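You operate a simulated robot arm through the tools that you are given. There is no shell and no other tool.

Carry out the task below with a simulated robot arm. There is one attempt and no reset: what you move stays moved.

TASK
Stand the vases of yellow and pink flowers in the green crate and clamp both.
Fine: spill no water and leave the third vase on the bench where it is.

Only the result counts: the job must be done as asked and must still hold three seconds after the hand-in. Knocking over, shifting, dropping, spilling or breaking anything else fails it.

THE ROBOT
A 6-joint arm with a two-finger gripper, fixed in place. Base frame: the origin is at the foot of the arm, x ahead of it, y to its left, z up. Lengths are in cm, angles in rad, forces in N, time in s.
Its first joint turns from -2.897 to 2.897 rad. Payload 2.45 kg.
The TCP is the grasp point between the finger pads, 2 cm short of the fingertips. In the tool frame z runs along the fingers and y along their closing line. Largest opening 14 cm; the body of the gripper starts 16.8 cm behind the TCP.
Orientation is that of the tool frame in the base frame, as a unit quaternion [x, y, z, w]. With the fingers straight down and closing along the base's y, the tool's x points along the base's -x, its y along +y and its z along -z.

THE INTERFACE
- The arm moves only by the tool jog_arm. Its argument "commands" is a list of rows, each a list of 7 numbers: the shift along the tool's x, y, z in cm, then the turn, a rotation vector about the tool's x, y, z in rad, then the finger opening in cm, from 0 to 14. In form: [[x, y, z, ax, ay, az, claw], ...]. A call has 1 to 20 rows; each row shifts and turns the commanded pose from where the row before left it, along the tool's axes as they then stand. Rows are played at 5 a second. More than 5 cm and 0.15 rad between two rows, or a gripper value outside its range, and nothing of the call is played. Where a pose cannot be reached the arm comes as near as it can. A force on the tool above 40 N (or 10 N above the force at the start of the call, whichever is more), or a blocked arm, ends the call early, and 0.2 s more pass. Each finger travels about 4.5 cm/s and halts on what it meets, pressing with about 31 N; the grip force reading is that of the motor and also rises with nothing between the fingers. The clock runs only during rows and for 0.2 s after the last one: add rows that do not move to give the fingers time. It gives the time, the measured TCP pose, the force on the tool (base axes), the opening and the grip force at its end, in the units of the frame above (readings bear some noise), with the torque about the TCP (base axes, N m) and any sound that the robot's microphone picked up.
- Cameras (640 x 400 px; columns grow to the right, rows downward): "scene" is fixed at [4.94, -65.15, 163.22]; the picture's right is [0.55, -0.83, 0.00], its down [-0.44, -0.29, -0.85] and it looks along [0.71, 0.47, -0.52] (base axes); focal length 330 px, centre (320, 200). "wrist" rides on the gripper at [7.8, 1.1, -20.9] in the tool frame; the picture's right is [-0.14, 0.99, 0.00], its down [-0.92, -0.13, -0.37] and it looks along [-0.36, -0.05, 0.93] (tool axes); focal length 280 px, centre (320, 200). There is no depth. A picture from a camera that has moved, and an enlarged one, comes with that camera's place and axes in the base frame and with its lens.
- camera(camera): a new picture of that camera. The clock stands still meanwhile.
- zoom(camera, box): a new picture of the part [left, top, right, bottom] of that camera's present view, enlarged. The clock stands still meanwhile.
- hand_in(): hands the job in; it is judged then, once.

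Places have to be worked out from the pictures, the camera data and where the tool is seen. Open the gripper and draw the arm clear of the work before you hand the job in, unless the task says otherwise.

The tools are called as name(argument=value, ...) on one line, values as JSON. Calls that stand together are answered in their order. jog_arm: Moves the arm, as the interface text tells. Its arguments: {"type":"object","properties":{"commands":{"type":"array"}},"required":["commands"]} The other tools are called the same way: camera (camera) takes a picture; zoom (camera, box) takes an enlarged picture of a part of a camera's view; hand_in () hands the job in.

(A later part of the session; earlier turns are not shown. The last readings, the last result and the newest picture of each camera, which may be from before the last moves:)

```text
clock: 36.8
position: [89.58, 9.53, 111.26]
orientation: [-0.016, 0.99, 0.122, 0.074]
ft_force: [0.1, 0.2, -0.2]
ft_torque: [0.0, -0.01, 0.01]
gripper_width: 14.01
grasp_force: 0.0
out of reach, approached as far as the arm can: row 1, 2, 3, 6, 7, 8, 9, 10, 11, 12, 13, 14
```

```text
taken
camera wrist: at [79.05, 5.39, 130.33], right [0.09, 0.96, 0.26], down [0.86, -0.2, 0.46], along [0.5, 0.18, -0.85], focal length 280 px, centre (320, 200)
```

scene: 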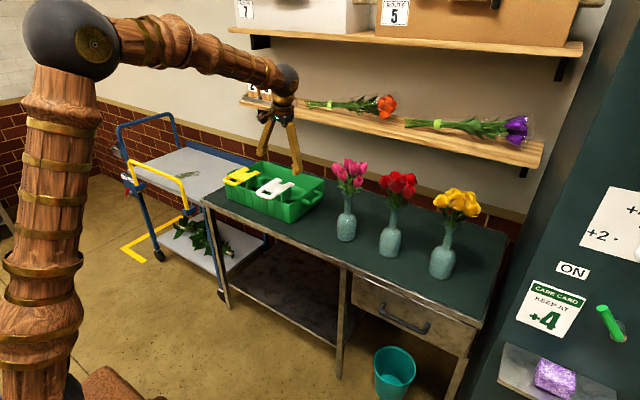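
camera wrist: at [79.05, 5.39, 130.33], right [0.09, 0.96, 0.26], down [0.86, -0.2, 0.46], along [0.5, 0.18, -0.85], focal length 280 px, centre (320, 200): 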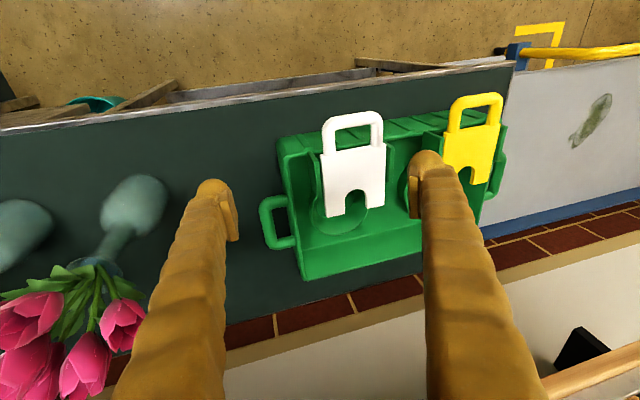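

The wrist seems to have wound the wrong way round near its straight-line configuration, hitting a joint limit. I'll back away from the bench first and see how the pose responds.

jog_arm(commands=[[4, 0, 0, 0, 0, 0, 14], [4, 0, 0, 0, 0, 0, 14], [4, 0, 0, 0, 0, 0, 14], [4, 0, 0, 0, 0, 0, 14], [4, 0, 0, 0, 0, 0, 14], [0, 0, 0, 0, 0, 0, 14]])

```text
clock: 38.2
position: [69.5, 10.53, 107.7]
orientation: [-0.012, 0.991, 0.113, 0.073]
ft_force: [-1.1, 0.3, 0.1]
ft_torque: [-0.01, 0.04, 0.01]
gripper_width: 13.99
grasp_force: 0.0
out of reach, approached as far as the arm can: row 2, 3, 4
```

The commanded pose resets to the achieved one, so I can retrace. I'll go back to the yellow-side pose and re-tilt there, then unwind via the path that worked the first time.

jog_arm(commands=[[1, -3.9, -0.9, 0, 0, 0, 14], [1, -3.9, -0.9, 0, 0, 0, 14], [0.03, -3.9, -0.9, 0, 0, 0, 12], [0.03, -3.9, -0.9, 0, 0, 0, 10], [0.03, -3.9, -0.9, 0, 0, 0, 10], [0.03, -3.9, -0.9, 0, 0, 0, 10], [0.03, -3.9, -0.9, 0, 0, 0, 10], [0.03, -3.9, -0.9, 0, 0, 0, 10], [0.03, -3.9, -0.9, 0, 0, 0, 10], [0.03, -3.9, -0.9, 0, 0, 0, 10], [0, 0, 0, 0, 0, 0, 10]])

```text
clock: 40.6
position: [67.51, -29.88, 108.15]
orientation: [-0.014, 0.992, 0.107, 0.072]
ft_force: [-0.4, -0.1, -0.3]
ft_torque: [-0.01, 0.0, -0.01]
gripper_width: 9.99
grasp_force: 0.0
```

All reachable. Now re-tilting forward while moving on to y≈-45.

jog_arm(commands=[[0, -2, -0.4, 0, -0.13, 0, 10], [0, -2, -0.4, 0, -0.13, 0, 10], [0, -2, -0.4, 0, -0.13, 0, 10], [0, -2, -0.4, 0, -0.13, 0, 10], [0, -2, -0.3, 0, -0.13, 0, 10], [0, -2, -0.3, 0, -0.13, 0, 10], [0, -2, -0.3, 0, -0.12, 0, 10], [0, 0, 0, 0, 0, 0, 10]])

camera(camera="scene")

```text
clock: 42.4
position: [67.32, -43.91, 107.31]
orientation: [0.035, 0.861, 0.101, 0.497]
ft_force: [-0.2, -0.9, 0.4]
ft_torque: [-0.01, -0.03, 0.0]
gripper_width: 9.97
grasp_force: 0.1
```

```text
taken
```

scene: 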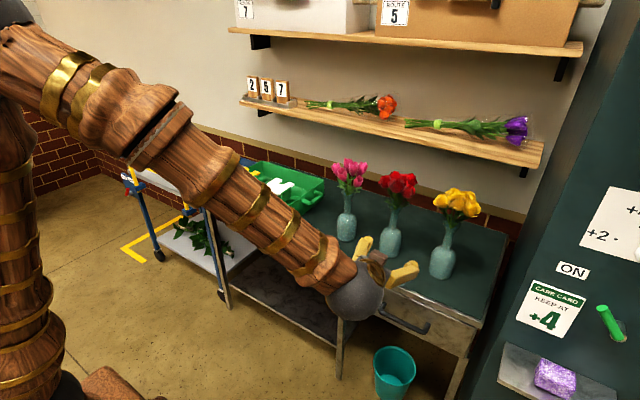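

Now correcting the residual roll, then retracing the first path in reverse (x≈63.7, tilt held until y≈-5, then untilting while moving to y≈27).

jog_arm(commands=[[0, 0, 0, 0.07, 0, -0.081, 10], [0, 0, 0, 0.07, 0, -0.081, 10], [0, 0, 0, 0, 0, 0, 10], [-2, 2, -3, 0, 0, 0, 10], [-1, 3, -3, 0, 0, 0, 10], [0, 4, 0, 0, 0, 0, 10], [0, 4, 0, 0, 0, 0, 10], [0, 4, 0, 0, 0, 0, 10], [0, 4, 0, 0, 0, 0, 10], [0, 4, 0, 0, 0, 0, 10], [0, 4, 0, 0, 0, 0, 10], [0, 0, 0, 0, 0, 0, 10]])

```text
clock: 45.0
position: [63.8, -15.19, 112.14]
orientation: [0.0, 0.869, 0.003, 0.496]
ft_force: [0.6, -1.0, -0.4]
ft_torque: [-0.01, -0.05, -0.01]
gripper_width: 10.0
grasp_force: 0.0
```

Before anything else, I'll rehearse the transport path empty with the tool kept at this tilt: on to y=39 and then forward over the crate.

jog_arm(commands=[[0, 4, 0, 0, 0, 0, 10], [0, 4, 0, 0, 0, 0, 10], [0, 4, 0, 0, 0, 0, 10], [0, 4, 0, 0, 0, 0, 10], [0, 4, 0, 0, 0, 0, 10], [0, 4, 0, 0, 0, 0, 10], [0, 4, 0, 0, 0, 0, 10], [0, 4, 0, 0, 0, 0, 10], [0, 4, 0, 0, 0, 0, 10], [0, 4, 0, 0, 0, 0, 10], [0, 4, 0, 0, 0, 0, 10], [0, 4, 0, 0, 0, 0, 10], [0, 4, 0, 0, 0, 0, 10], [0, 2.2, 0, 0, 0, 0, 10], [0, 0, 0, 0, 0, 0, 10]])

camera(camera="wrist")

```text
clock: 48.2
position: [63.37, 39.43, 112.93]
orientation: [-0.002, 0.867, 0.002, 0.499]
ft_force: [-0.8, 0.4, -0.5]
ft_torque: [-0.01, 0.02, 0.01]
gripper_width: 10.02
grasp_force: 0.1
```

```text
taken
camera wrist: at [41.71, 40.36, 116.64], right [0.07, 0.99, 0.12], down [0.14, -0.13, 0.98], along [0.99, -0.05, -0.15], focal length 280 px, centre (320, 200)
```

wrist: 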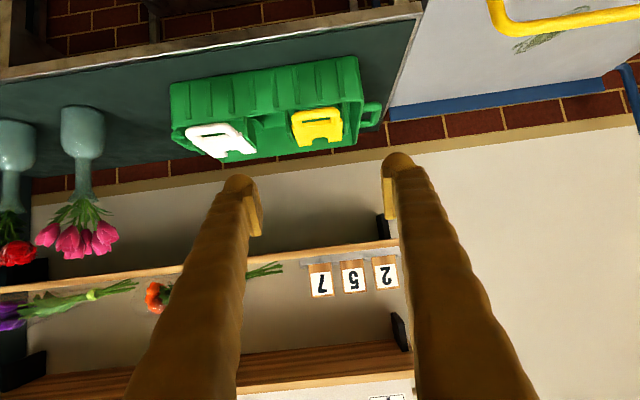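

This works. Now forward over the crate to check reach at about (108, 39).

jog_arm(commands=[[-2, 0, 3.46, 0, 0, 0, 10], [-2, 0, 3.46, 0, 0, 0, 10], [-2, 0, 3.46, 0, 0, 0, 10], [-2, 0, 3.46, 0, 0, 0, 10], [-2, 0, 3.46, 0, 0, 0, 10], [-2, 0, 3.46, 0, 0, 0, 10], [-2, 0, 3.46, 0, 0, 0, 10], [-2, 0, 3.46, 0, 0, 0, 10], [-2, 0, 3.46, 0, 0, 0, 10], [-2, 0, 3.46, 0, 0, 0, 10], [-1, 0, 1.73, 0, 0, 0, 10], [-1, 0, 1.73, 0, 0, 0, 10], [0, 0, 0, 0, 0, 0, 10]])

camera(camera="wrist")

camera(camera="scene")

```text
clock: 51.0
position: [107.36, 39.25, 112.89]
orientation: [-0.001, 0.866, 0.001, 0.5]
ft_force: [-0.2, 0.6, 0.0]
ft_torque: [0.0, -0.01, -0.02]
gripper_width: 10.0
grasp_force: 0.1
```

```text
taken
camera wrist: at [85.64, 40.35, 116.6], right [0.07, 0.99, 0.12], down [0.14, -0.13, 0.98], along [0.99, -0.05, -0.15], focal length 280 px, centre (320, 200)
```

wrist: 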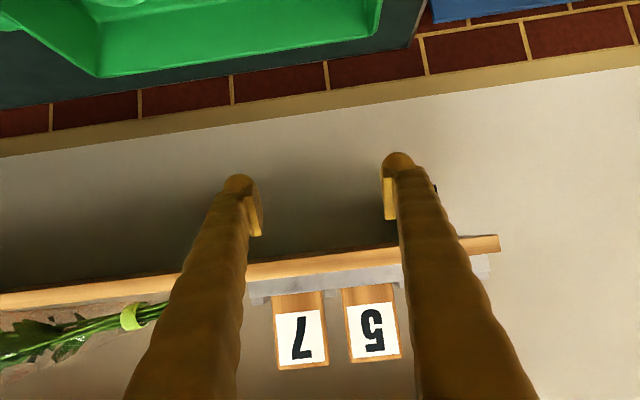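

```text
taken
```

scene: 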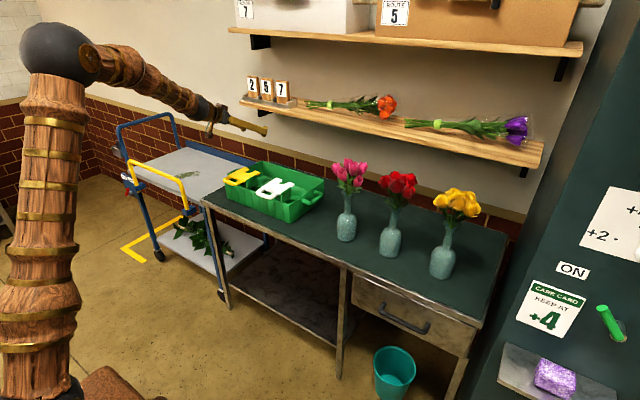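

Reach over the far cup is fine. Now I'll retreat and go to a top-down view (using the proven untilt path) to measure the cups more exactly.

jog_arm(commands=[[2, 0, -3.46, 0, 0, 0, 10], [2, 0, -3.46, 0, 0, 0, 10], [2, 0, -3.46, 0, 0, 0, 10], [2, 0, -3.46, 0, 0, 0, 10], [2, 0, -3.46, 0, 0, 0, 10], [2, 0, -3.46, 0, 0, 0, 10], [2, 0, -3.46, 0, 0, 0, 10], [2, 0, -3.46, 0, 0, 0, 10], [2, 0, -3.46, 0, 0, 0, 10], [2, 0, -3.46, 0, 0, 0, 10], [2, 0, -3.46, 0, 0, 0, 10], [0, -4, 0, 0, 0, 0, 10], [0, -4, 0, 0, 0, 0, 10], [0, -4, 0, 0, 0, 0, 10], [0, -4, 0, 0, 0, 0, 10], [0, -4, 0, 0, 0, 0, 10], [0, -4, 0, 0, 0, 0, 10], [0, -4, 0, 0, 0, 0, 10], [0, -4, 0, 0, 0, 0, 10], [0, 0, 0, 0, 0, 0, 10]])

jog_arm(commands=[[0, -4, 0, 0, 0, 0, 10], [0, -4, 0, 0, 0, 0, 10], [0, -3.6, 0, 0, 0, 0, 10], [0, 4, 0, 0, 0.13, 0, 10], [0, 4, 0, 0, 0.131, 0, 10], [0, 4, 0, 0, 0.131, 0, 10], [0, 4, 0, 0, 0.131, 0, 10], [0, 4, 0, 0, 0.131, 0, 10], [0, 4, 0, 0, 0.131, 0, 10], [0, 4, 0, 0, 0.131, 0, 12], [0, 4, 0, 0, 0.131, 0, 14], [0, 0, 0, 0, 0, 0, 14]])

```text
clock: 55.2
position: [63.31, 7.16, 112.94]
orientation: [0.0, 0.866, 0.0, 0.499]
ft_force: [0.2, -0.6, -0.4]
ft_torque: [0.03, -0.02, 0.01]
gripper_width: 10.02
grasp_force: 0.1
```

```text
clock: 57.8
position: [63.33, 27.56, 112.86]
orientation: [-0.001, 1.0, 0.001, -0.002]
ft_force: [-0.5, 0.1, 0.0]
ft_torque: [0.0, 0.03, 0.0]
gripper_width: 14.02
grasp_force: 0.2
```

Back in the vertical pose without trouble. Forward over the crate, then tilting slightly backward so the camera looks straight down.

jog_arm(commands=[[-4, 0.2, 0, 0, 0, 0, 14], [-4, 0.2, 0, 0, 0, 0, 14], [-4, 0.2, 0, 0, 0, 0, 14], [-4, 0.2, 0, 0, 0, 0, 14], [-4, 0.2, 0, 0, 0, 0, 14], [-4, 0.2, 0, 0, 0, 0, 14], [-4, 0.2, 0, 0, 0, 0, 14], [0, 0, 0, 0, 0.12, 0, 14], [0, 0, 0, 0, 0.12, 0, 14], [0, 0, 0, 0, 0.06, 0, 14], [0, 0, 0, 0, 0, 0, 14]])

camera(camera="wrist")

zoom(camera="wrist", box=[190, 150, 470, 325])

```text
clock: 60.2
position: [91.51, 29.03, 112.87]
orientation: [-0.001, 0.989, 0.001, -0.151]
ft_force: [-0.4, -0.1, 0.1]
ft_torque: [-0.04, -0.01, 0.0]
gripper_width: 13.99
grasp_force: 0.1
```

```text
taken
camera wrist: at [90.48, 30.23, 135.11], right [0.13, 0.99, -0.04], down [0.99, -0.13, 0.08], along [0.07, -0.05, -1.0], focal length 280 px, centre (320, 200)
```

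wrist: 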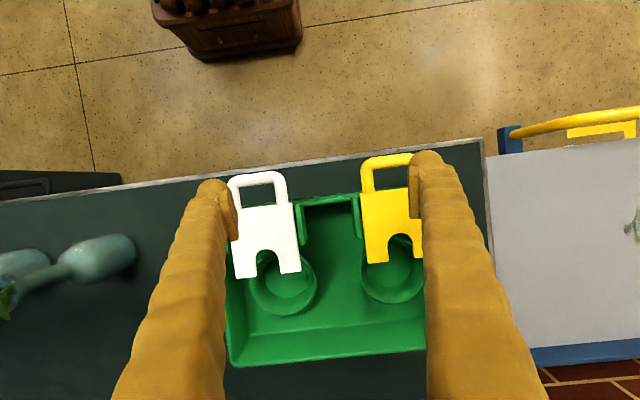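

```text
2.29 times, centred on (330, 238) of wrist
camera zoom: at [90.48, 30.23, 135.11], right [0.13, 0.99, -0.04], down [0.99, -0.13, 0.08], along [0.07, -0.05, -1.0], focal length 641 px, centre (297, 114)
```

zoom: 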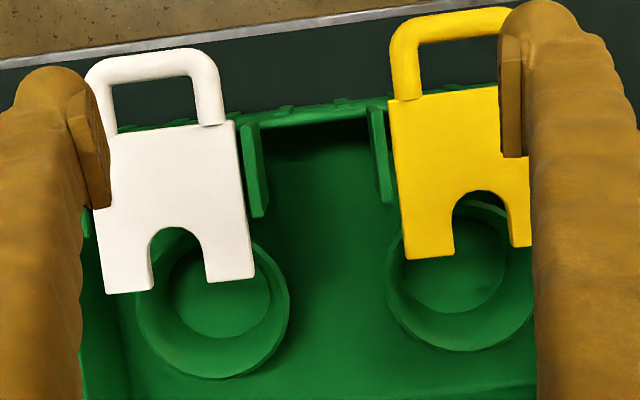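

Cups measure (108.4, 19.0) and (108.4, 39.0), consistent across views. Now back via the proven path to the yellow vase with the tool tilted.

jog_arm(commands=[[0, 0, 0, 0, -0.12, 0, 14], [0, 0, 0, 0, -0.12, 0, 14], [0, 0, 0, 0, -0.06, 0, 14], [4, -0.2, 0, 0, 0, 0, 14], [4, -0.2, 0, 0, 0, 0, 12], [4, -0.2, 0, 0, 0, 0, 10], [4, -0.2, 0, 0, 0, 0, 10], [4, -0.2, 0, 0, 0, 0, 10], [4, -0.2, 0, 0, 0, 0, 10], [4, -0.2, 0, 0, 0, 0, 10], [0, -4, 0, 0, -0.131, 0, 10], [0, -4, 0, 0, -0.131, 0, 10], [0, -4, 0, 0, -0.131, 0, 10], [0, -4, 0, 0, -0.131, 0, 10], [0, -4, 0, 0, -0.131, 0, 10], [0, -4, 0, 0, -0.131, 0, 10], [0, -4, 0, 0, -0.131, 0, 10], [0, -4, 0, 0, -0.131, 0, 10], [0, 0, 0, 0, 0, 0, 10]])

jog_arm(commands=[[0, -4, 0, 0, 0, 0, 9], [0, -4, 0, 0, 0, 0, 9], [0, -4, 0, 0, 0, 0, 9], [0, -4, 0, 0, 0, 0, 9], [0, -4, 0, 0, 0, 0, 9], [0, -4, 0, 0, 0, 0, 9], [0, -4, 0, 0, 0, 0, 9], [0, -4, 0, 0, 0, 0, 9], [0, -4, 0, 0, 0, 0, 9], [0, -4, 0, 0, 0, 0, 9], [0, -4, 0, 0, 0, 0, 9], [0, -3, 0, 0, 0, 0, 9], [0, -1, 0, 0, 0, 0, 9], [0, 0, 0, 0, 0, 0, 9]])

```text
clock: 64.2
position: [63.63, -4.29, 112.78]
orientation: [0.0, 0.866, 0.0, 0.5]
ft_force: [-0.1, -0.5, 0.1]
ft_torque: [-0.02, 0.0, 0.02]
gripper_width: 9.99
grasp_force: 0.1
```

```text
clock: 67.2
position: [63.44, -52.21, 112.69]
orientation: [0.0, 0.866, 0.001, 0.5]
ft_force: [-0.1, 0.5, -0.2]
ft_torque: [-0.02, 0.03, 0.03]
gripper_width: 9.0
grasp_force: 0.0
```

Moving to the pre-grasp point 12 cm short of the corrected target (99.5, -52.5, 94.8).

jog_arm(commands=[[-0.36, -0.05, 4.03, 0, 0, 0, 9], [-0.36, -0.05, 4.03, 0, 0, 0, 9], [-0.36, -0.05, 4.03, 0, 0, 0, 9], [-0.36, -0.05, 4.03, 0, 0, 0, 8], [-0.36, -0.05, 4.03, 0, 0, 0, 8], [-0.36, -0.05, 4.03, 0, 0, 0, 8], [-0.36, -0.05, 4.03, 0, 0, 0, 8], [0, 0, 0, 0, 0, 0, 8], [0, 0, 0, 0, 0, 0, 8]])

zoom(camera="wrist", box=[220, 20, 420, 240])

```text
clock: 69.2
position: [89.15, -52.58, 100.9]
orientation: [-0.001, 0.866, 0.001, 0.5]
ft_force: [0.4, 1.3, 0.3]
ft_torque: [0.03, -0.02, 0.0]
gripper_width: 8.0
grasp_force: 0.0
```

```text
1.82 times, centred on (320, 130) of wrist
camera zoom: at [67.36, -51.55, 104.57], right [0.07, 0.99, 0.12], down [0.14, -0.13, 0.98], along [0.99, -0.05, -0.15], focal length 510 px, centre (320, 327)
```

zoom: 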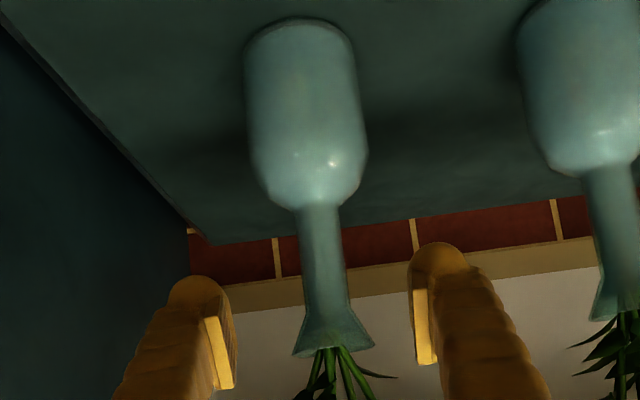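

Neck centre at y≈-52.4. Advancing 12 cm along the tool axis.

jog_arm(commands=[[0, 0.03, 2, 0, 0, 0, 8], [0, 0.03, 2.5, 0, 0, 0, 8], [0, 0.03, 2.5, 0, 0, 0, 8], [0, 0.03, 2.5, 0, 0, 0, 8], [0, 0, 2.5, 0, 0, 0, 8], [0, 0, 0, 0, 0, 0, 8], [0, 0, 0, 0, 0, 0, 8]])

zoom(camera="wrist", box=[220, 100, 420, 300])

```text
clock: 70.8
position: [99.62, -52.52, 94.77]
orientation: [0.0, 0.866, 0.001, 0.5]
ft_force: [-0.6, -0.1, -0.3]
ft_torque: [-0.01, 0.02, -0.01]
gripper_width: 7.96
grasp_force: 0.1
```

```text
2.00 times, centred on (320, 200) of wrist
camera zoom: at [77.86, -51.42, 98.61], right [0.07, 0.99, 0.12], down [0.14, -0.13, 0.98], along [0.99, -0.05, -0.15], focal length 561 px, centre (320, 200)
```

zoom: 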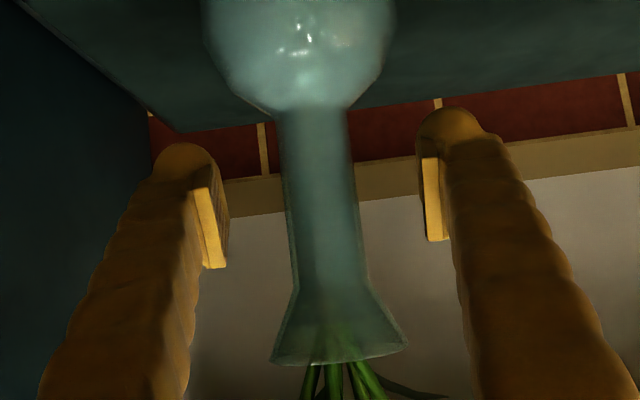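

The parallax now puts the neck exactly at TCP depth. Closing.

jog_arm(commands=[[0, -0.05, 0, 0, 0, 0, 6], [0, 0, 0, 0, 0, 0, 4], [0, 0, 0, 0, 0, 0, 3], [0, 0, 0, 0, 0, 0, 2], [0, 0, 0, 0, 0, 0, 2], [0, 0, 0, 0, 0, 0, 2]])

```text
clock: 72.2
position: [99.64, -52.51, 94.87]
orientation: [0.0, 0.866, 0.0, 0.5]
ft_force: [0.1, 1.1, -0.1]
ft_torque: [0.05, 0.03, -0.05]
gripper_width: 2.88
grasp_force: 31.2
```

Full grip at 2.88 cm. Lifting 3 cm gently.

jog_arm(commands=[[-0.26, 0, -0.15, 0, 0, 0, 2], [-0.43, 0, -0.25, 0, 0, 0, 2], [-0.69, 0, -0.4, 0, 0, 0, 2], [-0.69, 0, -0.4, 0, 0, 0, 2], [-0.43, 0, -0.25, 0, 0, 0, 2], [-0.26, 0, -0.15, 0, 0, 0, 2], [0, 0, 0, 0, 0, 0, 2], [0, 0, 0, 0, 0, 0, 2]])

zoom(camera="wrist", box=[220, 100, 420, 300])

```text
clock: 74.0
position: [99.51, -52.49, 97.98]
orientation: [0.0, 0.866, 0.0, 0.5]
ft_force: [0.6, 0.2, -8.1]
ft_torque: [-0.01, 0.02, 0.01]
gripper_width: 2.88
grasp_force: 30.6
```

```text
2.00 times, centred on (320, 200) of wrist
camera zoom: at [77.76, -51.45, 101.73], right [0.07, 0.99, 0.12], down [0.14, -0.13, 0.98], along [0.99, -0.05, -0.15], focal length 561 px, centre (320, 200)
```

zoom: 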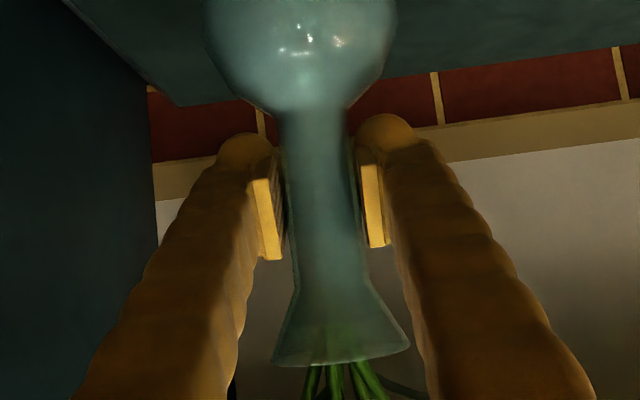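

Torque is ~0, so the vase hangs centred. Now drawing back and raising together to about x=79, z=113, with soft ramps.

jog_arm(commands=[[-0.07, 0, -0.6, 0, 0, 0, 2], [-0.14, 0, -1.19, 0, 0, 0, 2], [-0.24, 0, -1.986, 0, 0, 0, 2], [-0.24, 0, -1.986, 0, 0, 0, 2], [-0.24, 0, -1.986, 0, 0, 0, 2], [-0.24, 0, -1.986, 0, 0, 0, 2], [-0.24, 0, -1.986, 0, 0, 0, 2], [-0.24, 0, -1.986, 0, 0, 0, 2], [-0.24, 0, -1.986, 0, 0, 0, 2], [-0.24, 0, -1.986, 0, 0, 0, 2], [-0.24, 0, -1.986, 0, 0, 0, 2], [-0.24, 0, -1.986, 0, 0, 0, 2], [-0.24, 0, -1.986, 0, 0, 0, 2], [-0.14, 0, -1.19, 0, 0, 0, 2], [-0.07, 0, -0.6, 0, 0, 0, 2], [0, 0, 0, 0, 0, 0, 2]])

camera(camera="scene")

```text
clock: 77.4
position: [79.03, -52.66, 113.43]
orientation: [0.0, 0.866, 0.001, 0.499]
ft_force: [0.6, 0.1, -7.4]
ft_torque: [0.04, 0.01, -0.02]
gripper_width: 2.9
grasp_force: 30.5
```

```text
taken
```

scene: 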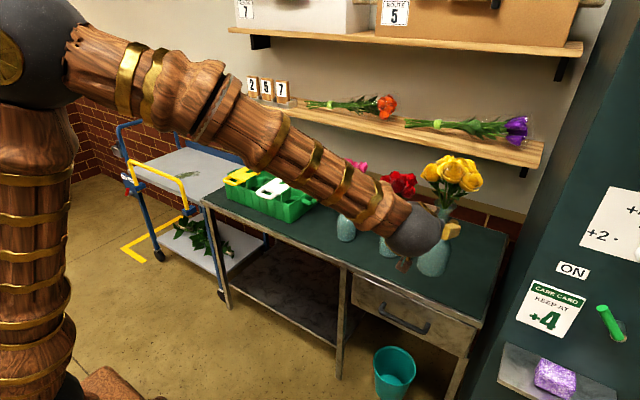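

Holding well. I'll draw back to x≈63.5, the lane I rehearsed, before crossing to the left.

jog_arm(commands=[[0.3, 0, -0.52, 0, 0, 0, 2], [0.6, 0, -1.04, 0, 0, 0, 2], [0.9, 0, -1.56, 0, 0, 0, 2], [0.9, 0, -1.56, 0, 0, 0, 2], [0.9, 0, -1.56, 0, 0, 0, 2], [0.9, 0, -1.56, 0, 0, 0, 2], [0.9, 0, -1.56, 0, 0, 0, 2], [0.9, 0, -1.56, 0, 0, 0, 2], [0.7, 0, -1.21, 0, 0, 0, 2], [0.5, 0, -0.87, 0, 0, 0, 2], [0.25, 0, -0.43, 0, 0, 0, 2], [0, 0, 0, 0, 0, 0, 2]])

jog_arm(commands=[[0, 0.5, 0, 0, 0, 0, 2], [0, 1, 0, 0, 0, 0, 2], [0, 1.5, 0, 0, 0, 0, 2], [0, 2, 0, 0, 0, 0, 2], [0, 2.4, 0, 0, 0, 0, 2], [0, 2.4, 0, 0, 0, 0, 2], [0, 2.4, 0, 0, 0, 0, 2], [0, 2.4, 0, 0, 0, 0, 2], [0, 2.4, 0, 0, 0, 0, 2], [0, 2.4, 0, 0, 0, 0, 2], [0, 2.4, 0, 0, 0, 0, 2], [0, 2.4, 0, 0, 0, 0, 2], [0, 2.4, 0, 0, 0, 0, 2], [0, 2.4, 0, 0, 0, 0, 2], [0, 2.4, 0, 0, 0, 0, 2], [0, 2, 0, 0, 0, 0, 2], [0, 1.5, 0, 0, 0, 0, 2], [0, 1, 0, 0, 0, 0, 2], [0, 0.5, 0, 0, 0, 0, 2], [0, 0, 0, 0, 0, 0, 2]])

```text
clock: 80.0
position: [63.48, -52.67, 113.35]
orientation: [0.0, 0.866, 0.001, 0.5]
ft_force: [0.7, -0.1, -6.7]
ft_torque: [-0.02, 0.02, -0.01]
gripper_width: 2.86
grasp_force: 31.2
```

```text
clock: 84.2
position: [63.59, -16.27, 112.71]
orientation: [0.001, 0.869, 0.003, 0.495]
ft_force: [-0.2, 0.4, -8.1]
ft_torque: [-0.02, 0.01, -0.02]
gripper_width: 2.85
grasp_force: 30.8
```

Steady so far. Continuing left in the same manner.

jog_arm(commands=[[0, 0.5, 0, 0, 0, 0, 2], [0, 1, 0, 0, 0, 0, 2], [0, 1.5, 0, 0, 0, 0, 2], [0, 2, 0, 0, 0, 0, 2], [0, 2.4, 0, 0, 0, 0, 2], [0, 2.4, 0, 0, 0, 0, 2], [0, 2.4, 0, 0, 0, 0, 2], [0, 2.4, 0, 0, 0, 0, 2], [0, 2.4, 0, 0, 0, 0, 2], [0, 2.4, 0, 0, 0, 0, 2], [0, 2.4, 0, 0, 0, 0, 2], [0, 2.4, 0, 0, 0, 0, 2], [0, 2.4, 0, 0, 0, 0, 2], [0, 2.4, 0, 0, 0, 0, 2], [0, 2.4, 0, 0, 0, 0, 2], [0, 2, 0, 0, 0, 0, 2], [0, 1.5, 0, 0, 0, 0, 2], [0, 1, 0, 0, 0, 0, 2], [0, 0.5, 0, 0, 0, 0, 2], [0, 0, 0, 0, 0, 0, 2]])

jog_arm(commands=[[0, 0.5, 0, 0, 0, 0, 2], [0, 1, 0, 0, 0, 0, 2], [0, 1.5, 0, 0, 0, 0, 2], [0, 2, 0, 0, 0, 0, 2], [0, 2.2, 0, 0, 0, 0, 2], [0, 2.2, 0, 0, 0, 0, 2], [0, 2.2, 0, 0, 0, 0, 2], [0, 2.2, 0, 0, 0, 0, 2], [0, 2, 0, 0, 0, 0, 2], [0, 1.5, 0, 0, 0, 0, 2], [0, 1, 0, 0, 0, 0, 2], [0, 0.5, 0, 0, 0, 0, 2], [0, 0, 0, 0, 0, 0, 2]])

camera(camera="scene")

```text
clock: 88.4
position: [63.48, 20.13, 113.64]
orientation: [-0.001, 0.866, 0.001, 0.5]
ft_force: [-0.3, 0.0, -6.9]
ft_torque: [0.04, 0.02, -0.02]
gripper_width: 2.81
grasp_force: 31.0
```

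```text
clock: 91.2
position: [63.39, 38.95, 113.55]
orientation: [-0.001, 0.866, 0.001, 0.5]
ft_force: [0.2, 0.1, -7.5]
ft_torque: [0.01, 0.03, 0.02]
gripper_width: 2.82
grasp_force: 31.3
```

```text
taken
```

scene: 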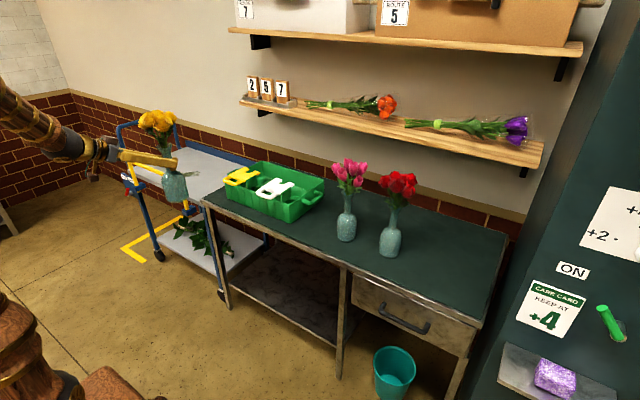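

Vase upright at the crossing point. A quick wrist zoom to check the vase hasn't slipped in the fingers.

zoom(camera="wrist", box=[220, 100, 420, 300])

zoom(camera="scene", box=[90, 90, 230, 230])

```text
2.00 times, centred on (320, 200) of wrist
camera zoom: at [41.7, 40.04, 117.32], right [0.07, 0.99, 0.12], down [0.14, -0.13, 0.98], along [0.99, -0.05, -0.15], focal length 561 px, centre (320, 200)
```

zoom: 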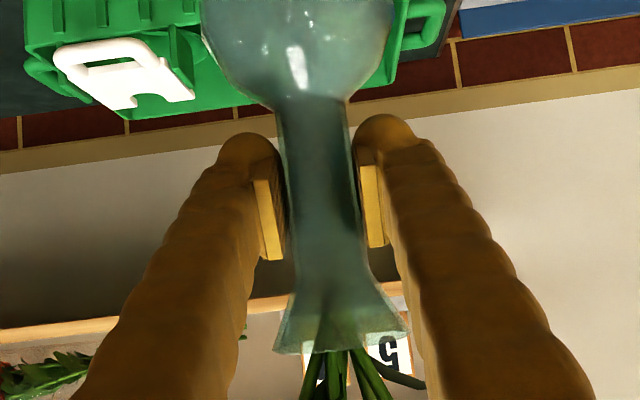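

```text
2.86 times, centred on (160, 160) of scene
camera zoom: at [4.94, -65.15, 163.22], right [0.55, -0.83, 0.0], down [-0.44, -0.29, -0.85], along [0.71, 0.47, -0.52], focal length 942 px, centre (777, 314)
```

zoom: 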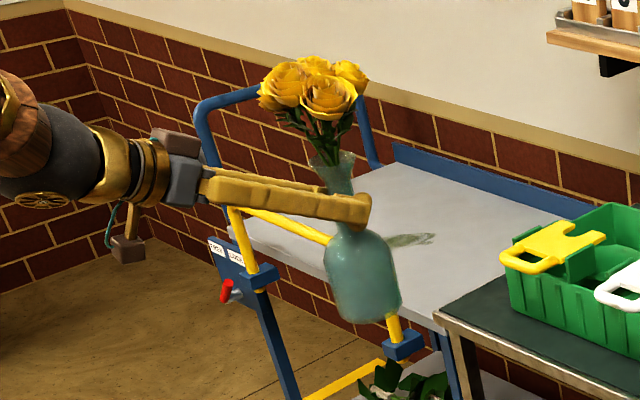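

The vase has crept down about 4 mm in the grip, so I'll keep going without delay: forward over the crate, rising 1 cm for margin.

jog_arm(commands=[[-0.3, 0, 0.4, 0, 0, 0, 2], [-0.6, 0, 0.82, 0, 0, 0, 2], [-0.85, 0, 1.25, 0, 0, 0, 2], [-1.1, 0, 1.68, 0, 0, 0, 2], [-1.3, 0, 2.03, 0, 0, 0, 2], [-1.3, 0, 2.03, 0, 0, 0, 2], [-1.3, 0, 2.03, 0, 0, 0, 2], [-1.3, 0, 2.03, 0, 0, 0, 2], [-1.2, 0, 2.08, 0, 0, 0, 2], [-1.2, 0, 2.08, 0, 0, 0, 2], [-1.2, 0, 2.08, 0, 0, 0, 2], [-1, 0, 1.73, 0, 0, 0, 2], [-0.75, 0, 1.3, 0, 0, 0, 2], [-0.5, 0, 0.87, 0, 0, 0, 2], [-0.25, 0, 0.43, 0, 0, 0, 2], [0, 0, 0, 0, 0, 0, 2]])

zoom(camera="scene", box=[160, 80, 340, 230])

```text
clock: 94.6
position: [90.34, 39.16, 114.3]
orientation: [-0.001, 0.866, 0.001, 0.5]
ft_force: [-0.3, 0.3, -7.4]
ft_torque: [-0.01, 0.03, 0.05]
gripper_width: 2.82
grasp_force: 31.3
```

```text
2.67 times, centred on (250, 155) of scene
camera zoom: at [4.94, -65.15, 163.22], right [0.55, -0.83, 0.0], down [-0.44, -0.29, -0.85], along [0.71, 0.47, -0.52], focal length 879 px, centre (507, 320)
```

zoom: 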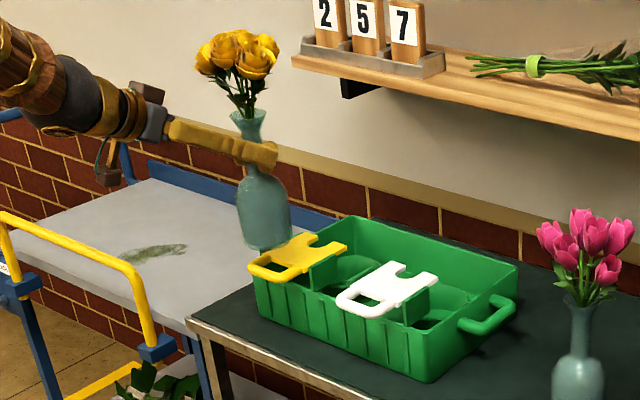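

Base is above the clamp handle level. Moving forward the last 18 cm to x=108.4.

jog_arm(commands=[[-0.25, 0, 0.43, 0, 0, 0, 2], [-0.5, 0, 0.87, 0, 0, 0, 2], [-0.75, -0.02, 1.3, 0, 0, 0, 2], [-1, -0.02, 1.73, 0, 0, 0, 2], [-1, -0.02, 1.73, 0, 0, 0, 2], [-1, -0.02, 1.73, 0, 0, 0, 2], [-1, -0.02, 1.73, 0, 0, 0, 2], [-1, -0.02, 1.73, 0, 0, 0, 2], [-0.95, -0.02, 1.65, 0, 0, 0, 2], [-0.75, 0, 1.3, 0, 0, 0, 2], [-0.5, 0, 0.87, 0, 0, 0, 2], [-0.25, 0, 0.43, 0, 0, 0, 2], [-0.08, 0, 0.13, 0, 0, 0, 2], [0, 0, 0, 0, 0, 0, 2]])

zoom(camera="scene", box=[190, 80, 340, 220])

camera(camera="wrist")

```text
clock: 97.6
position: [108.29, 38.78, 114.3]
orientation: [0.0, 0.866, 0.0, 0.5]
ft_force: [-0.1, 0.1, -7.2]
ft_torque: [0.0, 0.03, -0.01]
gripper_width: 2.8
grasp_force: 30.6
```

```text
2.86 times, centred on (265, 150) of scene
camera zoom: at [4.94, -65.15, 163.22], right [0.55, -0.83, 0.0], down [-0.44, -0.29, -0.85], along [0.71, 0.47, -0.52], focal length 942 px, centre (477, 343)
```

zoom: 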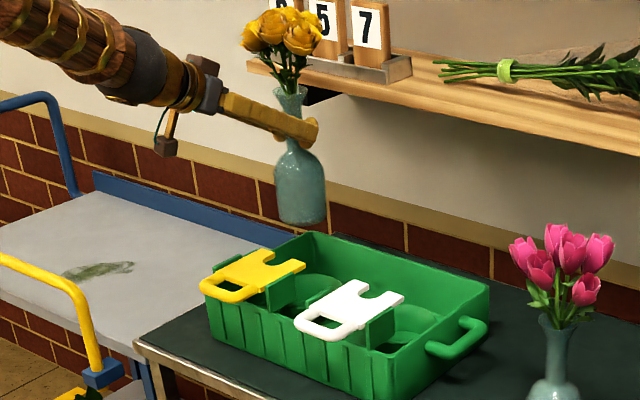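

```text
taken
camera wrist: at [86.6, 39.97, 118.09], right [0.07, 0.99, 0.12], down [0.14, -0.13, 0.98], along [0.99, -0.05, -0.15], focal length 280 px, centre (320, 200)
```

wrist: 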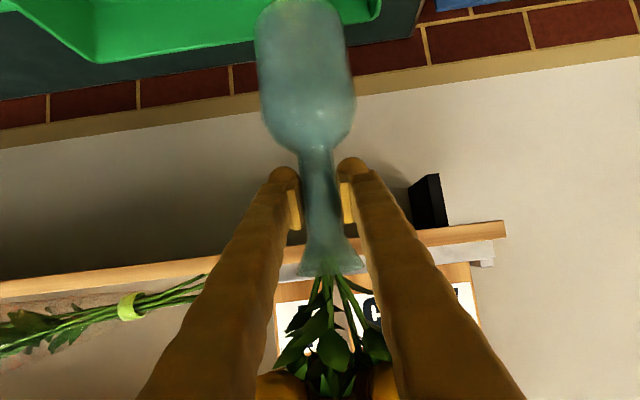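

Alignment checks out: the predicted cup rim position for centre (108.4, 39) matches the image. Lowering 14 cm between the fork tips and the back wall, watching forces.

jog_arm(commands=[[0.2, 0.08, 0.35, 0, 0, 0, 2], [0.8, 0, 0.5, 0, 0, 0, 2], [1.3, 0, 0.75, 0, 0, 0, 2], [1.3, 0, 0.75, 0, 0, 0, 2], [1.3, 0, 0.75, 0, 0, 0, 2], [1.3, 0, 0.75, 0, 0, 0, 2], [1.3, 0, 0.75, 0, 0, 0, 2], [0.86, 0, 0.5, 0, 0, 0, 2], [0.4, 0, 0.23, 0, 0, 0, 2], [0, 0, 0, 0, 0, 0, 2]])

zoom(camera="scene", box=[205, 110, 335, 220])

```text
clock: 99.8
position: [108.54, 38.85, 103.96]
orientation: [0.0, 0.866, 0.0, 0.5]
ft_force: [-0.4, 0.3, -7.9]
ft_torque: [0.0, 0.06, 0.01]
gripper_width: 2.78
grasp_force: 31.1
```

```text
3.64 times, centred on (270, 165) of scene
camera zoom: at [4.94, -65.15, 163.22], right [0.55, -0.83, 0.0], down [-0.44, -0.29, -0.85], along [0.71, 0.47, -0.52], focal length 1199 px, centre (502, 327)
```

zoom: 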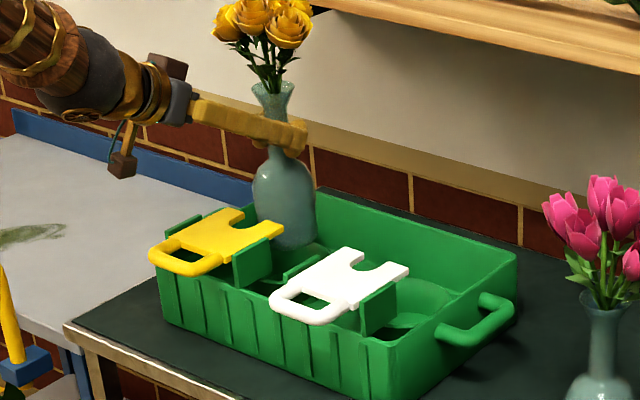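

No contact yet. Lowering a further 4 cm in small steps.

jog_arm(commands=[[0.35, 0, 0.2, 0, 0, 0, 2], [0.7, 0, 0.4, 0, 0, 0, 2], [0.7, 0, 0.4, 0, 0, 0, 2], [0.7, 0, 0.4, 0, 0, 0, 2], [0.52, 0, 0.3, 0, 0, 0, 2], [0.35, 0, 0.2, 0, 0, 0, 2], [0, 0, 0, 0, 0, 0, 2]])

zoom(camera="scene", box=[205, 110, 335, 220])

```text
clock: 101.4
position: [108.43, 38.91, 100.27]
orientation: [0.0, 0.866, 0.001, 0.5]
ft_force: [-0.8, 0.1, -7.6]
ft_torque: [0.02, 0.02, 0.0]
gripper_width: 2.79
grasp_force: 31.0
```

```text
3.64 times, centred on (270, 165) of scene
camera zoom: at [4.94, -65.15, 163.22], right [0.55, -0.83, 0.0], down [-0.44, -0.29, -0.85], along [0.71, 0.47, -0.52], focal length 1199 px, centre (502, 327)
```

zoom: 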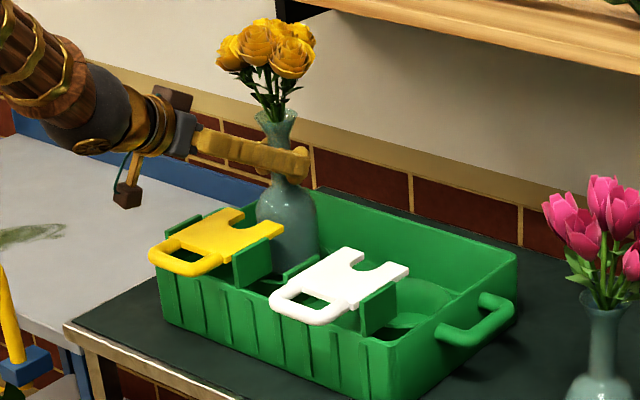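

Still free. Lowering in 3 mm steps now.

jog_arm(commands=[[0.26, 0, 0.15, 0, 0, 0, 2], [0.26, 0, 0.15, 0, 0, 0, 2], [0.26, 0, 0.15, 0, 0, 0, 2], [0.26, 0, 0.15, 0, 0, 0, 2], [0.26, 0, 0.15, 0, 0, 0, 2], [0, 0, 0, 0, 0, 0, 2]])

```text
clock: 102.8
position: [108.52, 39.02, 99.09]
orientation: [0.0, 0.866, 0.001, 0.501]
ft_force: [-6.4, -1.1, 20.9]
ft_torque: [-0.03, -0.26, -0.05]
gripper_width: 2.83
grasp_force: 30.7
```

Contact at TCP z≈99. I'll look to see whether it is the cup floor or the funnel side.

zoom(camera="scene", box=[215, 130, 311, 210])

camera(camera="wrist")

```text
5.00 times, centred on (263, 170) of scene
camera zoom: at [4.94, -65.15, 163.22], right [0.55, -0.83, 0.0], down [-0.44, -0.29, -0.85], along [0.71, 0.47, -0.52], focal length 1649 px, centre (605, 350)
```

zoom: 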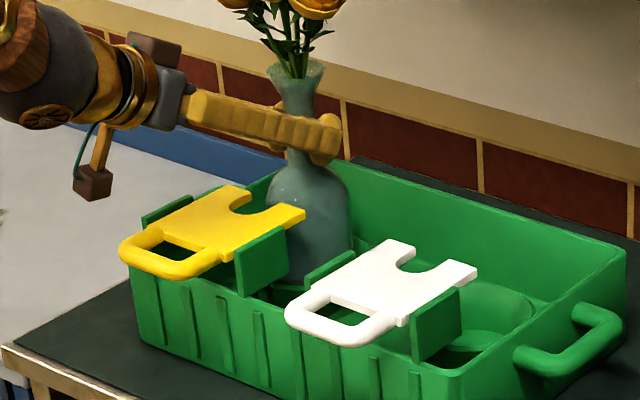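

```text
taken
camera wrist: at [86.74, 40.06, 102.69], right [0.07, 0.99, 0.12], down [0.14, -0.13, 0.98], along [0.99, -0.05, -0.15], focal length 280 px, centre (320, 200)
```

wrist: 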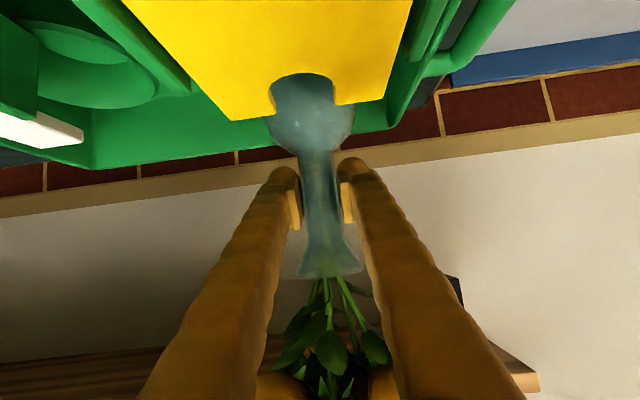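

The force and torque place the contact at the vase's back edge (about +4.4 cm in x): it's resting on the funnel's rear wall, so the cup centre is nearer x≈107.6. I'll raise 4 mm, shift back 0.9 cm, and lower again.

jog_arm(commands=[[-0.26, 0, -0.15, 0, 0, 0, 2], [-0.26, 0, -0.15, 0, 0, 0, 2], [0.15, 0, -0.26, 0, 0, 0, 2], [0.15, -0.05, -0.26, 0, 0, 0, 2], [0.15, -0.05, -0.26, 0, 0, 0, 2], [0, 0, 0, 0, 0, 0, 2]])

```text
clock: 104.2
position: [107.61, 38.68, 99.41]
orientation: [0.0, 0.867, 0.001, 0.498]
ft_force: [1.2, 0.4, -7.6]
ft_torque: [-0.03, 0.02, -0.01]
gripper_width: 2.81
grasp_force: 30.6
```

Free again. Lowering in small steps.

jog_arm(commands=[[0.22, 0, 0.125, 0, 0, 0, 2], [0.22, 0, 0.125, 0, 0, 0, 2], [0.22, 0, 0.125, 0, 0, 0, 2], [0.22, 0, 0.125, 0, 0, 0, 2], [0, 0, 0, 0, 0, 0, 2]])

```text
clock: 105.4
position: [107.58, 38.86, 98.35]
orientation: [0.0, 0.866, 0.0, 0.5]
ft_force: [5.5, 0.6, -6.0]
ft_torque: [0.05, -0.73, 0.01]
gripper_width: 2.8
grasp_force: 31.0
```

Now a light push from the front edge (Fx=+5.5 N): the centre lies between, around x≈108. Shifting +3 mm and continuing down.

jog_arm(commands=[[-0.08, 0, 0.13, 0, 0, 0, 2], [-0.08, 0, 0.13, 0, 0, 0, 2], [0, 0, 0, 0, 0, 0, 2]])

```text
clock: 106.2
position: [107.77, 38.9, 98.33]
orientation: [-0.001, 0.866, 0.001, 0.5]
ft_force: [0.1, -1.0, -6.9]
ft_torque: [-0.02, 0.04, -0.02]
gripper_width: 2.8
grasp_force: 30.7
```

Contact cleared. Lowering on.

jog_arm(commands=[[0.17, 0, 0.1, 0, 0, 0, 2], [0.17, 0, 0.1, 0, 0, 0, 2], [0.17, 0, 0.1, 0, 0, 0, 2], [0, 0, 0, 0, 0, 0, 2]])

```text
clock: 107.2
position: [107.9, 38.92, 97.77]
orientation: [0.0, 0.866, 0.001, 0.5]
ft_force: [-0.5, -0.6, -7.2]
ft_torque: [-0.03, 0.03, 0.0]
gripper_width: 2.78
grasp_force: 31.0
```

Still free at z=97.8; continuing in 2 mm steps.

jog_arm(commands=[[0.17, 0, 0.1, 0, 0, 0, 2], [0.17, 0, 0.1, 0, 0, 0, 2], [0.13, 0, 0.075, 0, 0, 0, 2], [0, 0, 0, 0, 0, 0, 2]])

```text
clock: 108.2
position: [107.83, 38.89, 97.19]
orientation: [0.0, 0.866, 0.0, 0.5]
ft_force: [0.1, 0.6, -7.6]
ft_torque: [-0.06, 0.06, 0.01]
gripper_width: 2.77
grasp_force: 30.4
```

jog_arm(commands=[[0.13, 0, 0.075, 0, 0, 0, 2], [0.13, 0, 0.075, 0, 0, 0, 2], [0.13, 0, 0.075, 0, 0, 0, 2], [0, 0, 0, 0, 0, 0, 2]])

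```text
clock: 109.2
position: [107.94, 38.93, 96.7]
orientation: [0.0, 0.866, 0.0, 0.501]
ft_force: [-0.1, -0.6, -2.3]
ft_torque: [0.02, -0.07, -0.03]
gripper_width: 2.8
grasp_force: 31.0
```

The floor now carries most of the weight (Fz −2.3 N) with no side load: seated. Opening the fingers gently and checking.

jog_arm(commands=[[0, 0, 0, 0, 0, 0, 3.4], [0, 0, 0, 0, 0, 0, 4.5], [0, 0, 0, 0, 0, 0, 6], [0, 0, 0, 0, 0, 0, 7], [0, 0, 0, 0, 0, 0, 7], [0, 0, 0, 0, 0, 0, 7]])

zoom(camera="scene", box=[215, 110, 331, 210])

camera(camera="wrist")

```text
clock: 110.6
position: [107.92, 38.92, 96.65]
orientation: [0.0, 0.866, 0.0, 0.5]
ft_force: [-0.1, -0.1, -0.9]
ft_torque: [-0.01, 0.0, 0.03]
gripper_width: 7.01
grasp_force: 0.1
```

```text
4.00 times, centred on (273, 160) of scene
camera zoom: at [4.94, -65.15, 163.22], right [0.55, -0.83, 0.0], down [-0.44, -0.29, -0.85], along [0.71, 0.47, -0.52], focal length 1319 px, centre (508, 360)
```

zoom: 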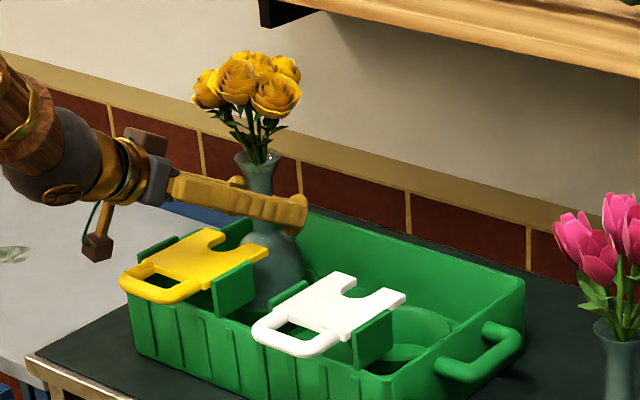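

```text
taken
camera wrist: at [86.13, 40.0, 100.48], right [0.07, 0.99, 0.12], down [0.14, -0.13, 0.98], along [0.99, -0.05, -0.15], focal length 280 px, centre (320, 200)
```

wrist: 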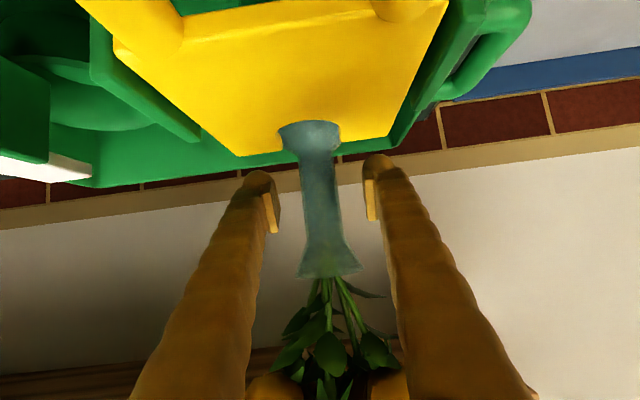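

Yellow vase is seated upright. Withdrawing along the tool axis, then I'll close the fingers and come in front of the yellow clamp handle to push it home.

jog_arm(commands=[[0, 0, -1, 0, 0, 0, 7], [0, 0, -2, 0, 0, 0, 7], [0, 0, -3, 0, 0, 0, 7], [0, 0, -3, 0, 0, 0, 7], [0, 0, -3, 0, 0, 0, 7], [0, 0, -3, 0, 0, 0, 7], [0, 0, -3, 0, 0, 0, 5], [2, 0, -3.46, 0, 0, 0, 3], [2, 0, -3.46, 0, 0, 0, 0], [2, 0, -3.46, 0, 0, 0, 0], [0, 0, 0, 0, 0, 0, 0], [0, 0, 0, 0, 0, 0, 0]])

camera(camera="wrist")

zoom(camera="scene", box=[190, 100, 340, 220])

```text
clock: 113.2
position: [80.18, 39.02, 105.9]
orientation: [-0.001, 0.866, 0.001, 0.5]
ft_force: [0.4, -0.2, 0.1]
ft_torque: [0.01, -0.01, 0.0]
gripper_width: 0.01
grasp_force: 29.5
```

```text
taken
camera wrist: at [58.53, 40.04, 109.67], right [0.07, 0.99, 0.12], down [0.14, -0.13, 0.98], along [0.99, -0.05, -0.15], focal length 280 px, centre (320, 200)
```

wrist: 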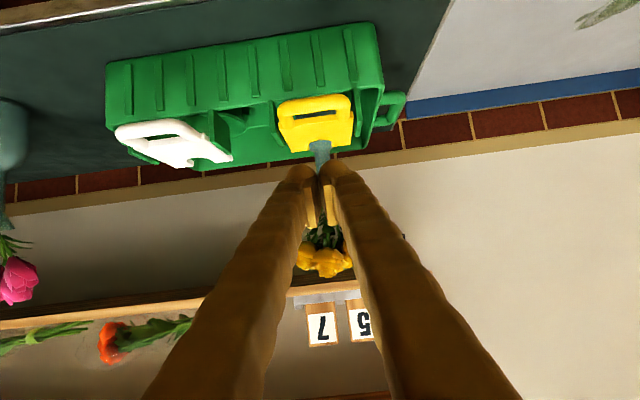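

```text
3.33 times, centred on (265, 160) of scene
camera zoom: at [4.94, -65.15, 163.22], right [0.55, -0.83, 0.0], down [-0.44, -0.29, -0.85], along [0.71, 0.47, -0.52], focal length 1099 px, centre (503, 333)
```

zoom: 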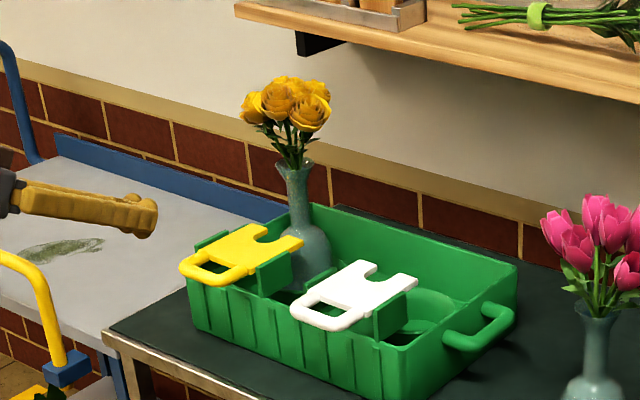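

The vase stands properly. Lowering the closed fingers in front of the yellow handle to handle height (tip z≈94).

jog_arm(commands=[[1.73, 0, 1, 0, 0, 0, 0], [1.73, 0, 1, 0, 0, 0, 0], [1.73, 0, 1, 0, 0, 0, 0], [1.73, 0, 1, 0, 0, 0, 0], [1.73, 0, 1, 0, 0, 0, 0], [0.7, 0, 0.4, 0, 0, 0, 0], [0, 0, 0, 0, 0, 0, 0]])

camera(camera="wrist")

zoom(camera="scene", box=[190, 130, 310, 220])

```text
clock: 114.8
position: [80.3, 38.96, 95.12]
orientation: [-0.001, 0.866, 0.001, 0.501]
ft_force: [-0.4, -0.2, -0.5]
ft_torque: [0.01, 0.0, -0.02]
gripper_width: 0.0
grasp_force: 29.6
```

```text
taken
camera wrist: at [58.55, 40.03, 98.73], right [0.07, 0.99, 0.12], down [0.14, -0.13, 0.98], along [0.99, -0.05, -0.15], focal length 280 px, centre (320, 200)
```

wrist: 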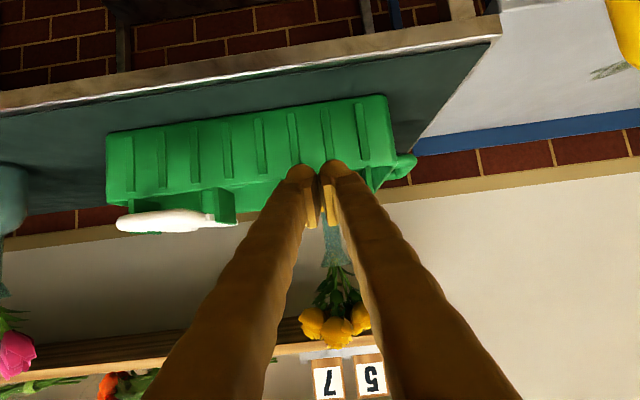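

```text
4.44 times, centred on (250, 175) of scene
camera zoom: at [4.94, -65.15, 163.22], right [0.55, -0.83, 0.0], down [-0.44, -0.29, -0.85], along [0.71, 0.47, -0.52], focal length 1466 px, centre (631, 311)
```

zoom: 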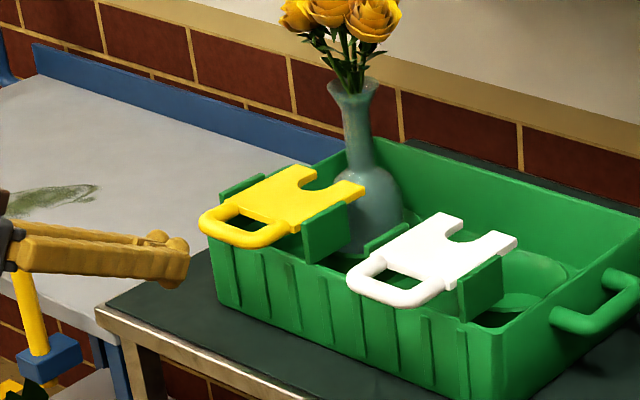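

Fingertip height matches the handle (z≈94.1). Advancing to just short of contact, then pushing slowly.

jog_arm(commands=[[-1, 0, 1.73, 0, 0, 0, 0], [-1, 0, 1.73, 0, 0, 0, 0], [-0.5, 0, 0.87, 0, 0, 0, 0], [-0.25, 0, 0.43, 0, 0, 0, 0], [-0.25, 0, 0.43, 0, 0, 0, 0], [-0.25, 0, 0.43, 0, 0, 0, 0], [-0.25, 0, 0.43, 0, 0, 0, 0], [0, 0, 0, 0, 0, 0, 0]])

zoom(camera="scene", box=[190, 130, 310, 220])

```text
clock: 116.6
position: [87.32, 38.87, 94.94]
orientation: [0.0, 0.866, 0.0, 0.499]
ft_force: [0.2, 0.3, 0.1]
ft_torque: [0.01, -0.04, 0.05]
gripper_width: 0.0
grasp_force: 29.7
```

```text
4.44 times, centred on (250, 175) of scene
camera zoom: at [4.94, -65.15, 163.22], right [0.55, -0.83, 0.0], down [-0.44, -0.29, -0.85], along [0.71, 0.47, -0.52], focal length 1466 px, centre (631, 311)
```

zoom: 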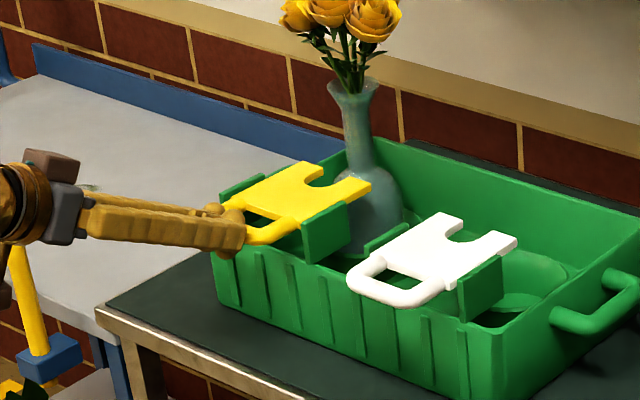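

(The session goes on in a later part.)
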